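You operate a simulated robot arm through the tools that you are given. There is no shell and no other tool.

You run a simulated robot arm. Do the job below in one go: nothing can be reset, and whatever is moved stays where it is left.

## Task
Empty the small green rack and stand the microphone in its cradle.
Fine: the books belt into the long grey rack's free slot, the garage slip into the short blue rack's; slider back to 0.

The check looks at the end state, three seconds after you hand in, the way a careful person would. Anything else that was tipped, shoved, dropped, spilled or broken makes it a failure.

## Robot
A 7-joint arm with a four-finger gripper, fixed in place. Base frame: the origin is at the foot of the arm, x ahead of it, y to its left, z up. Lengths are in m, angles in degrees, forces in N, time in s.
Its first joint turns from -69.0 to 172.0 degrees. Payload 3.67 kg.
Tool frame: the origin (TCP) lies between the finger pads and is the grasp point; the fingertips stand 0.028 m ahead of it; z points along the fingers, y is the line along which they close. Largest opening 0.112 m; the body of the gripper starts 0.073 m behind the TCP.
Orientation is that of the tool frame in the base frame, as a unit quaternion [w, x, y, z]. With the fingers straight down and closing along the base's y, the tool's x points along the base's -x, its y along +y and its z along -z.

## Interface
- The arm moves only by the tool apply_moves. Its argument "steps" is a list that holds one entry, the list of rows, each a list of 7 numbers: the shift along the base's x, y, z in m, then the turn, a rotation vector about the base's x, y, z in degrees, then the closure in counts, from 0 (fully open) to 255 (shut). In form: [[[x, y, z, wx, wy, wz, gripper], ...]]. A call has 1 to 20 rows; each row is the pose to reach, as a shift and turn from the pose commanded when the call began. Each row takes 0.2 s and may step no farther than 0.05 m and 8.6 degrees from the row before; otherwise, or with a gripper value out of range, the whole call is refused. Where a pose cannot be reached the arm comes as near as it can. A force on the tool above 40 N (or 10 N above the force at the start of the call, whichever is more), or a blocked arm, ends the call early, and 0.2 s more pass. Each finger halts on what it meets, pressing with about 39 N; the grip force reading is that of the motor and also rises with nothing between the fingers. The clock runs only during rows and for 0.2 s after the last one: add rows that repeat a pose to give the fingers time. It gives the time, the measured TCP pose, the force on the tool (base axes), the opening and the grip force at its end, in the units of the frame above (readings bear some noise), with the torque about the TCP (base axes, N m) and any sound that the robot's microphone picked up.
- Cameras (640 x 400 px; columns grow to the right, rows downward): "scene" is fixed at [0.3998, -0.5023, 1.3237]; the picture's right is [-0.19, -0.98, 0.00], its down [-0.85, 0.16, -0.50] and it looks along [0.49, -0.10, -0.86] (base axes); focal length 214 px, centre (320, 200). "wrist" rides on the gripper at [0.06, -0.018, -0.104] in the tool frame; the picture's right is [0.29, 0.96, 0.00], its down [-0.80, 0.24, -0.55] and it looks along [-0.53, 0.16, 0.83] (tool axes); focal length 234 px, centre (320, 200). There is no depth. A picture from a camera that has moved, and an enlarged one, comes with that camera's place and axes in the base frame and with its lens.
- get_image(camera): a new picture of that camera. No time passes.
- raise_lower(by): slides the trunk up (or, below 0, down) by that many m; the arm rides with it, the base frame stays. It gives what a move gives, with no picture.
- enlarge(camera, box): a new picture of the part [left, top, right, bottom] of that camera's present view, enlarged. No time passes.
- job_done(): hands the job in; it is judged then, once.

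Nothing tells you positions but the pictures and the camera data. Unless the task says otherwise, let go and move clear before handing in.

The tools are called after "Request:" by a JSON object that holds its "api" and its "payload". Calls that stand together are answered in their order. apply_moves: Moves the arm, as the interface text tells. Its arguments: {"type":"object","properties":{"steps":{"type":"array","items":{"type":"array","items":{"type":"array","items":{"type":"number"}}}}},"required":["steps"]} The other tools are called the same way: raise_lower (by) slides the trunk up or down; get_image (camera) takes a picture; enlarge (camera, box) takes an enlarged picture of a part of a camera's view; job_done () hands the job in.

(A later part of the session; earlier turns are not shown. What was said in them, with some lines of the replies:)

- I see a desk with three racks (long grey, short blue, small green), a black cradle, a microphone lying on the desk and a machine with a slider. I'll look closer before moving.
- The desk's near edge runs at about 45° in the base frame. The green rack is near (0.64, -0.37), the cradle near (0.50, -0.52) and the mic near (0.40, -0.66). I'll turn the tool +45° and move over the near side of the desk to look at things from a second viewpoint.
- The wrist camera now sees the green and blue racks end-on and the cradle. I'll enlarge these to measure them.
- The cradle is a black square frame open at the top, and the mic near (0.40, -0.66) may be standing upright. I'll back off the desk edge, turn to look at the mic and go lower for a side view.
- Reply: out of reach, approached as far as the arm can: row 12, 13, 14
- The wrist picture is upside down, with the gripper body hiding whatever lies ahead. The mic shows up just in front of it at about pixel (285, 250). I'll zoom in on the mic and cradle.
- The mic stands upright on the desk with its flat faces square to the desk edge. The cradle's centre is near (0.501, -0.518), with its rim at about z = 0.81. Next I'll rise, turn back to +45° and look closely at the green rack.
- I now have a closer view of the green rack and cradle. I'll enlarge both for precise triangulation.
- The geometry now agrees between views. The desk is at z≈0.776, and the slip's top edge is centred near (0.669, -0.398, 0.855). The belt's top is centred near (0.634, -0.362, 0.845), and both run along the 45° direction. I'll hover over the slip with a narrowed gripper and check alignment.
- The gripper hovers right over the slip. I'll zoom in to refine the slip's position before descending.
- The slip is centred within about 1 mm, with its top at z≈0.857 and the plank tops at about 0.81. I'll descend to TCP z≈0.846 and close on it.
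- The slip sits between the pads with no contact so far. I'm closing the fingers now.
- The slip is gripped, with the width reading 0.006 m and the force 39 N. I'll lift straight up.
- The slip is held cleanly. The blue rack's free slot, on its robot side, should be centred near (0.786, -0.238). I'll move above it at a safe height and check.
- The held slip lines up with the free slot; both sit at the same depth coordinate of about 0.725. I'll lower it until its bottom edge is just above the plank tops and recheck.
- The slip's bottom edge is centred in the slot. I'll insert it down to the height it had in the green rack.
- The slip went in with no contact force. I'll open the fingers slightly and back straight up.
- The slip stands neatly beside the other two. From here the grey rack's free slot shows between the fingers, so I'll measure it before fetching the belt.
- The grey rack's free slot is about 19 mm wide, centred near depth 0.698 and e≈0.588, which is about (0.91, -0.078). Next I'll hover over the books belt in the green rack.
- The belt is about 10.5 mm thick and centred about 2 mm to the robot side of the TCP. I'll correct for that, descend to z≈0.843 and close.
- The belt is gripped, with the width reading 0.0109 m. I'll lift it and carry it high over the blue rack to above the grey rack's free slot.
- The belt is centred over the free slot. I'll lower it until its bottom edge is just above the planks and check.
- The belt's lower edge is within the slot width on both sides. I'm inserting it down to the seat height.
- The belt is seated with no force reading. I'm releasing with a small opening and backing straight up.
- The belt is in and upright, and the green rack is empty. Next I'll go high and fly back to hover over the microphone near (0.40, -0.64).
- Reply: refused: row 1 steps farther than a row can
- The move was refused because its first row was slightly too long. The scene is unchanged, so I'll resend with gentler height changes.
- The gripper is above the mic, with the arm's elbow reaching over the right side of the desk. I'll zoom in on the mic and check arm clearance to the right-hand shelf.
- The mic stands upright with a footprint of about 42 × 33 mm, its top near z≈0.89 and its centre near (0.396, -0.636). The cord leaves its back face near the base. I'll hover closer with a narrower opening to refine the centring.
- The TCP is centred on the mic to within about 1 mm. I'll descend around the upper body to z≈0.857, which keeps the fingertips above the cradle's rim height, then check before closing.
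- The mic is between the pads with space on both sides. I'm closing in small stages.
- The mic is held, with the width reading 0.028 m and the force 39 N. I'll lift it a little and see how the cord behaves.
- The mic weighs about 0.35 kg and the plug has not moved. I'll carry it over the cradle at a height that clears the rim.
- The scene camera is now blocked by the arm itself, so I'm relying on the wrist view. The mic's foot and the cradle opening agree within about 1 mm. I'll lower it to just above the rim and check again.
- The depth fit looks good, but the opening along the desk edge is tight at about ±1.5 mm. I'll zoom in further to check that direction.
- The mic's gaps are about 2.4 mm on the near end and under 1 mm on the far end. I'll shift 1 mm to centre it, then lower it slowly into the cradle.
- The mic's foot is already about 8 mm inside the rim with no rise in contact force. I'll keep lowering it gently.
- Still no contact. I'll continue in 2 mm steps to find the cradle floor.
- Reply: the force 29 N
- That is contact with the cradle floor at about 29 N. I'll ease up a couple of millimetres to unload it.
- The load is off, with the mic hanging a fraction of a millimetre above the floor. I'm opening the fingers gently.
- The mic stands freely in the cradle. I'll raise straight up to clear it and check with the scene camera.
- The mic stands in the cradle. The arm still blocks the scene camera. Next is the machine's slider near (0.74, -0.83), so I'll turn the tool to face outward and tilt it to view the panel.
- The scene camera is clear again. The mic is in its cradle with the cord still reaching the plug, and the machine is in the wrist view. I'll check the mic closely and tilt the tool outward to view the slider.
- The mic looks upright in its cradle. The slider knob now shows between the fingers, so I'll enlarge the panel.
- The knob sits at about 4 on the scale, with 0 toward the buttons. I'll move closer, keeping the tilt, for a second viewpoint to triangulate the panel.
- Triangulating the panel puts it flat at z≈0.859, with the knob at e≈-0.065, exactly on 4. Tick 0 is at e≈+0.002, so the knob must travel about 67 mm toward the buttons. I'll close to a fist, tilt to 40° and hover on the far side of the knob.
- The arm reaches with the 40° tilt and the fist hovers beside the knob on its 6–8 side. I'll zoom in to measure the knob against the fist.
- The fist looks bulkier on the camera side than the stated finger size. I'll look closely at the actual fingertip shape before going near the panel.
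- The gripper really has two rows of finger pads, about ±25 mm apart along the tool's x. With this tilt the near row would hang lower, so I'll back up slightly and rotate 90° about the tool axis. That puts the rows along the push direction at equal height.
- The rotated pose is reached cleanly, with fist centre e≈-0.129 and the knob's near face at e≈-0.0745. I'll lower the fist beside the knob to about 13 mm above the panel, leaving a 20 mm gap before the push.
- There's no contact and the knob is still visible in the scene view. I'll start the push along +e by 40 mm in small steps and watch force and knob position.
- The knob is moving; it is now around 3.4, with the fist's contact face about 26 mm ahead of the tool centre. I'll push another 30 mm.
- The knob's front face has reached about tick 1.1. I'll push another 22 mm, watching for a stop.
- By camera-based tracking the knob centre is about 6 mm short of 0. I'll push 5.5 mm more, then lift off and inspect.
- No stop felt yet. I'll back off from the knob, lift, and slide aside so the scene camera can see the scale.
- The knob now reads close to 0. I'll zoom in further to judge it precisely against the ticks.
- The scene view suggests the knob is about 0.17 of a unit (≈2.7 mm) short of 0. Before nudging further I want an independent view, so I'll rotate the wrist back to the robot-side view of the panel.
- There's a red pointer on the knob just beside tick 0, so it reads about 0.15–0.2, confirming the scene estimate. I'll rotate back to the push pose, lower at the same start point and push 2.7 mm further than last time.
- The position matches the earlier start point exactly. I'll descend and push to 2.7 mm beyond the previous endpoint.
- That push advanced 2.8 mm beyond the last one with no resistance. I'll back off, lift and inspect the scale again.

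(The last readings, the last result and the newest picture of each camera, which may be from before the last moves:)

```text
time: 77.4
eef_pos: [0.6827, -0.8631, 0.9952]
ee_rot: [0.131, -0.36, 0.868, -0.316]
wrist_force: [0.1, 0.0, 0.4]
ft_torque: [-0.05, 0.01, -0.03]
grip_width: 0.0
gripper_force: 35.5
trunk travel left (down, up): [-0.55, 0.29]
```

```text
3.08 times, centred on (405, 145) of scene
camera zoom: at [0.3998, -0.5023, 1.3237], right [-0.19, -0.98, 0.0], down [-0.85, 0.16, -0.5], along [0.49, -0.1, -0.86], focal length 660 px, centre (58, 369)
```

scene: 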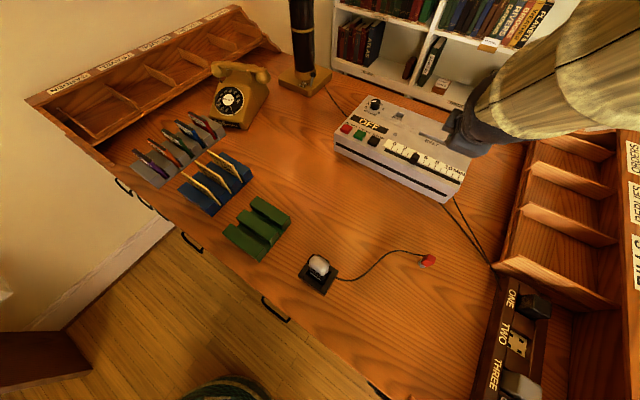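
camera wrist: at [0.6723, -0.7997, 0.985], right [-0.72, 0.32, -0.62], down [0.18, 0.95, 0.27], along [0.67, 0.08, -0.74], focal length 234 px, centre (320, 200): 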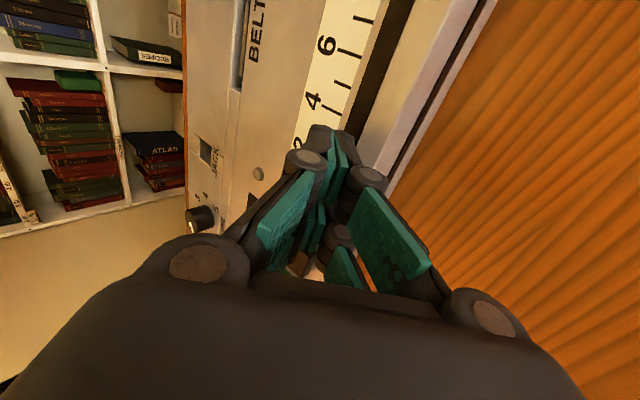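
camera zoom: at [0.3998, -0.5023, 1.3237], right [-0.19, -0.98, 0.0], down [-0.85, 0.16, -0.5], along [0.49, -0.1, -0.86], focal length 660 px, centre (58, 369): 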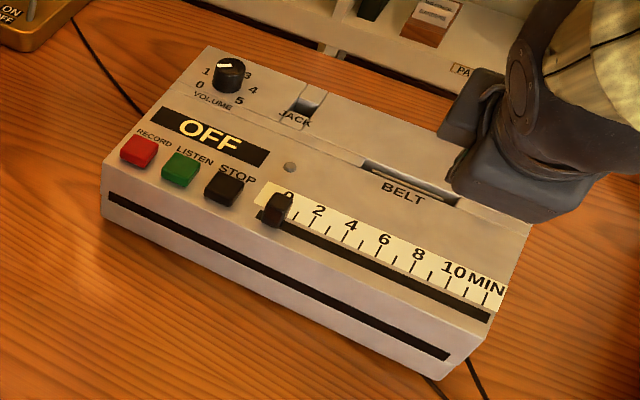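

The knob moved by about 0.16 of a unit, so it should now sit on 0. I'll rotate the wrist once more to verify the red pointer against tick 0.

Request:
{"api": "apply_moves", "payload": {"steps": [[[0, 0, 0, 3.72, -3.72, -6.27, 255], [0, 0, 0, 7.44, -7.44, -12.54, 255], [0, 0, 0, 11.16, -11.16, -18.81, 255], [0, 0, 0, 14.88, -14.88, -25.08, 255], [0, 0, 0, 18.6, -18.6, -31.35, 255], [0, 0, 0, 22.32, -22.32, -37.62, 255], [0, 0, 0, 26.04, -26.04, -43.89, 255], [0, 0, 0, 29.76, -29.76, -50.16, 255], [0, 0, 0, 33.48, -33.48, -56.43, 255], [0, 0, 0, 37.2, -37.2, -62.7, 255], [0, 0, 0, 40.9, -40.9, -68.9, 255], [0.014, 0.014, 0.02, 40.9, -40.9, -68.9, 255], [0.028, 0.028, 0.04, 40.9, -40.9, -68.9, 255], [0.028, 0.028, 0.04, 40.9, -40.9, -68.9, 255]]]}}

Request:
{"api": "get_image", "payload": {"camera": "wrist"}}

Request:
{"api": "get_image", "payload": {"camera": "scene"}}

```text
time: 80.4
eef_pos: [0.708, -0.8397, 1.0319]
ee_rot: [0.315, 0.361, 0.868, -0.13]
wrist_force: [0.1, -0.9, -1.0]
ft_torque: [0.03, 0.02, 0.04]
grip_width: 0.0
gripper_force: 35.5
trunk travel left (down, up): [-0.55, 0.29]
```

```text
taken
camera wrist: at [0.6158, -0.7725, 1.0724], right [0.52, 0.83, -0.18], down [0.35, -0.01, 0.94], along [0.78, -0.55, -0.3], focal length 234 px, centre (320, 200)
```

wrist: 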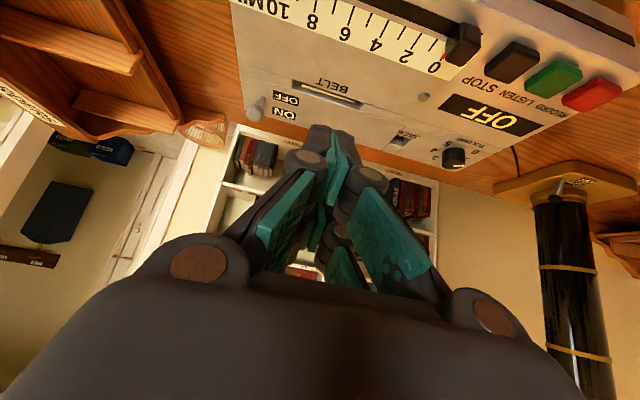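

```text
taken
```

scene: 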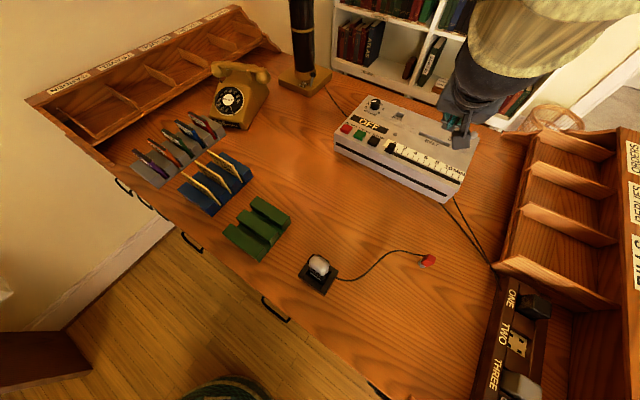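

Request:
{"api": "enlarge", "payload": {"camera": "wrist", "box": [400, 15, 500, 85]}}

Request:
{"api": "enlarge", "payload": {"camera": "scene", "box": [290, 240, 350, 300]}}

Request:
{"api": "enlarge", "payload": {"camera": "scene", "box": [120, 100, 300, 270]}}

```text
5.71 times, centred on (450, 50) of wrist
camera zoom: at [0.6158, -0.7725, 1.0724], right [0.52, 0.83, -0.18], down [0.35, -0.01, 0.94], along [0.78, -0.55, -0.3], focal length 1338 px, centre (-423, 1057)
```

zoom: 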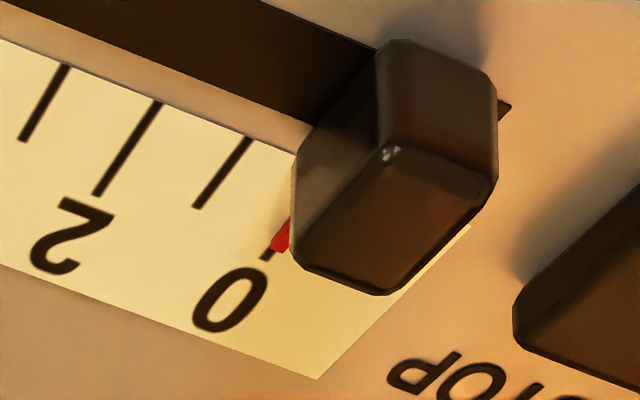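

```text
6.67 times, centred on (320, 270) of scene
camera zoom: at [0.3998, -0.5023, 1.3237], right [-0.19, -0.98, 0.0], down [-0.85, 0.16, -0.5], along [0.49, -0.1, -0.86], focal length 1430 px, centre (320, -267)
```

zoom: 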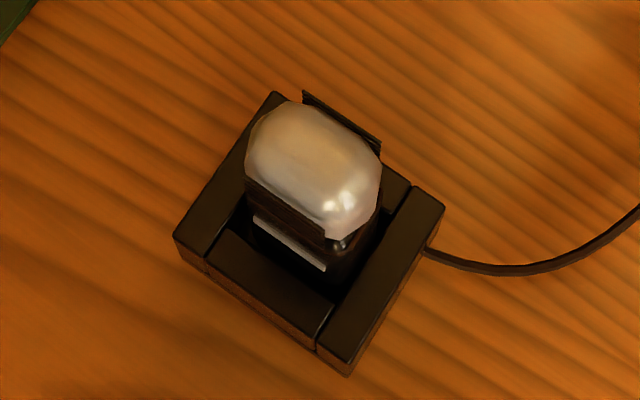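

```text
2.35 times, centred on (210, 185) of scene
camera zoom: at [0.3998, -0.5023, 1.3237], right [-0.19, -0.98, 0.0], down [-0.85, 0.16, -0.5], along [0.49, -0.1, -0.86], focal length 505 px, centre (579, 235)
```

zoom: 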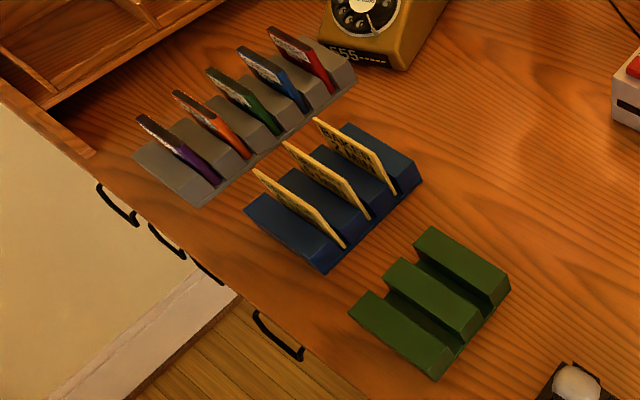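

The red pointer now sits right on tick 0. I'll zoom in as far as possible to judge any residual.

Request:
{"api": "enlarge", "payload": {"camera": "wrist", "box": [425, 25, 475, 65]}}

Request:
{"api": "enlarge", "payload": {"camera": "scene", "box": [386, 139, 404, 151]}}

```text
10.00 times, centred on (450, 45) of wrist
camera zoom: at [0.6158, -0.7725, 1.0724], right [0.52, 0.83, -0.18], down [0.35, -0.01, 0.94], along [0.78, -0.55, -0.3], focal length 2342 px, centre (-980, 1750)
```

zoom: 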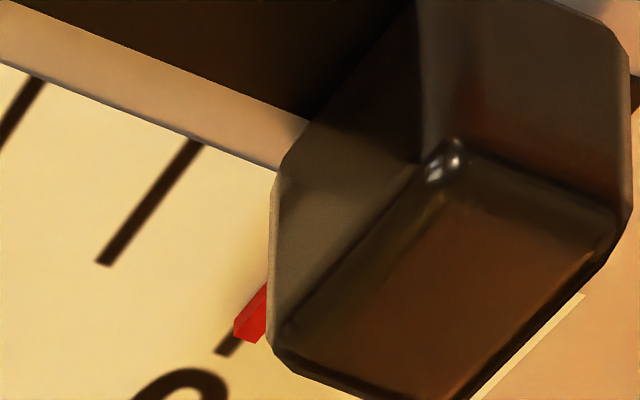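

```text
16.00 times, centred on (395, 145) of scene
camera zoom: at [0.3998, -0.5023, 1.3237], right [-0.19, -0.98, 0.0], down [-0.85, 0.16, -0.5], along [0.49, -0.1, -0.86], focal length 3432 px, centre (-880, 1080)
```

zoom: 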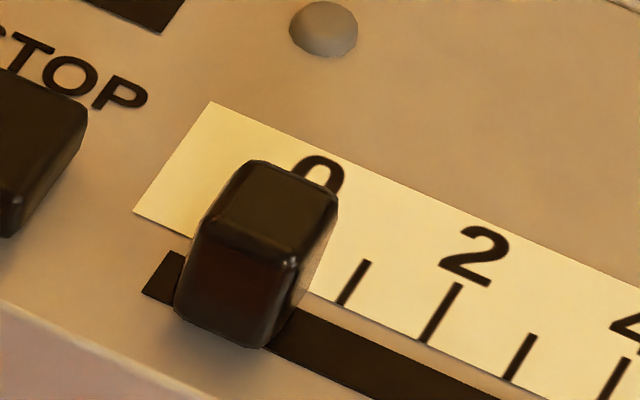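

The pointer is centred on tick 0 to within a fraction of a millimetre. The mic stands upright, and the belt and slip are seated with the green rack empty. I'll retreat up and back, level the tool and open the gripper away from everything.

Request:
{"api": "apply_moves", "payload": {"steps": [[[-0.01, 0.01, 0.03, 0, 0, 0, 255], [-0.025, 0.03, 0.055, 4, 4, 0, 255], [-0.045, 0.06, 0.07, 8, 8, 0, 255], [-0.065, 0.09, 0.08, 12, 12, 0, 255], [-0.085, 0.12, 0.08, 16, 16, 0, 255], [-0.105, 0.15, 0.08, 20, 20, 0, 255], [-0.12, 0.18, 0.08, 24, 24, 0, 200], [-0.13, 0.21, 0.08, 28, 28, 0, 120], [-0.13, 0.24, 0.08, 28, 28, 0, 60], [-0.13, 0.24, 0.08, 28, 28, 0, 0], [-0.13, 0.24, 0.08, 28, 28, 0, 0]]]}}

Request:
{"api": "get_image", "payload": {"camera": "scene"}}

Request:
{"api": "get_image", "payload": {"camera": "wrist"}}

```text
time: 82.8
eef_pos: [0.5789, -0.5976, 1.1146]
ee_rot: [0.003, 0.383, 0.924, -0.001]
wrist_force: [0.7, 0.6, 0.2]
ft_torque: [0.0, 0.01, -0.01]
grip_width: 0.1121
gripper_force: 0.1
trunk travel left (down, up): [-0.55, 0.29]
```

```text
taken
```

scene: 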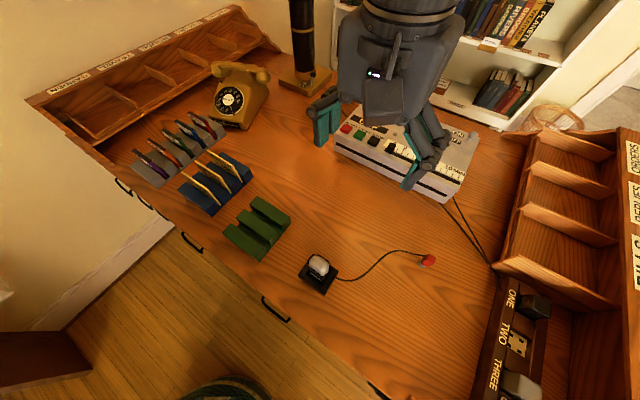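

```text
taken
camera wrist: at [0.5237, -0.5676, 1.2186], right [0.47, 0.88, 0.0], down [0.73, -0.39, 0.56], along [0.49, -0.27, -0.83], focal length 234 px, centre (320, 200)
```

wrist: 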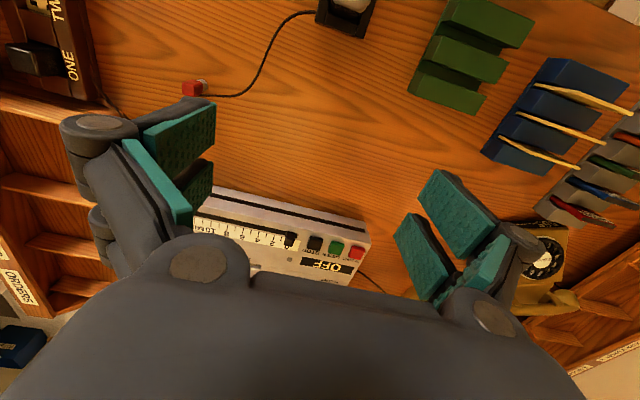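

Everything is in place. The books belt is in the grey rack, the garage slip is in the blue rack and the green rack is empty. The mic stands in its cradle and the slider is at 0. The gripper is open and well clear, so I'm handing in.

Request:
{"api": "job_done", "payload": {}}

```text
The job is handed in.
```

The job is handed in, and everything you asked for looked right in the last camera views:

- **Green rack:** it is empty. The books belt is in the long grey rack's free slot and the garage slip is in the short blue rack's.
- **Microphone:** it stands upright in its cradle. I couldn't see the plug move when I moved the microphone. The cord looks as if it passes through one side bar of the cradle, and I left it like that.
- **Slider:** it is back at 0, with the red pointer on the 0 mark to within about a millimetre. I felt no stop at 0, so I set it by eye from the pictures.

Nothing else looked tipped, shoved or dropped. The gripper is open and well clear.
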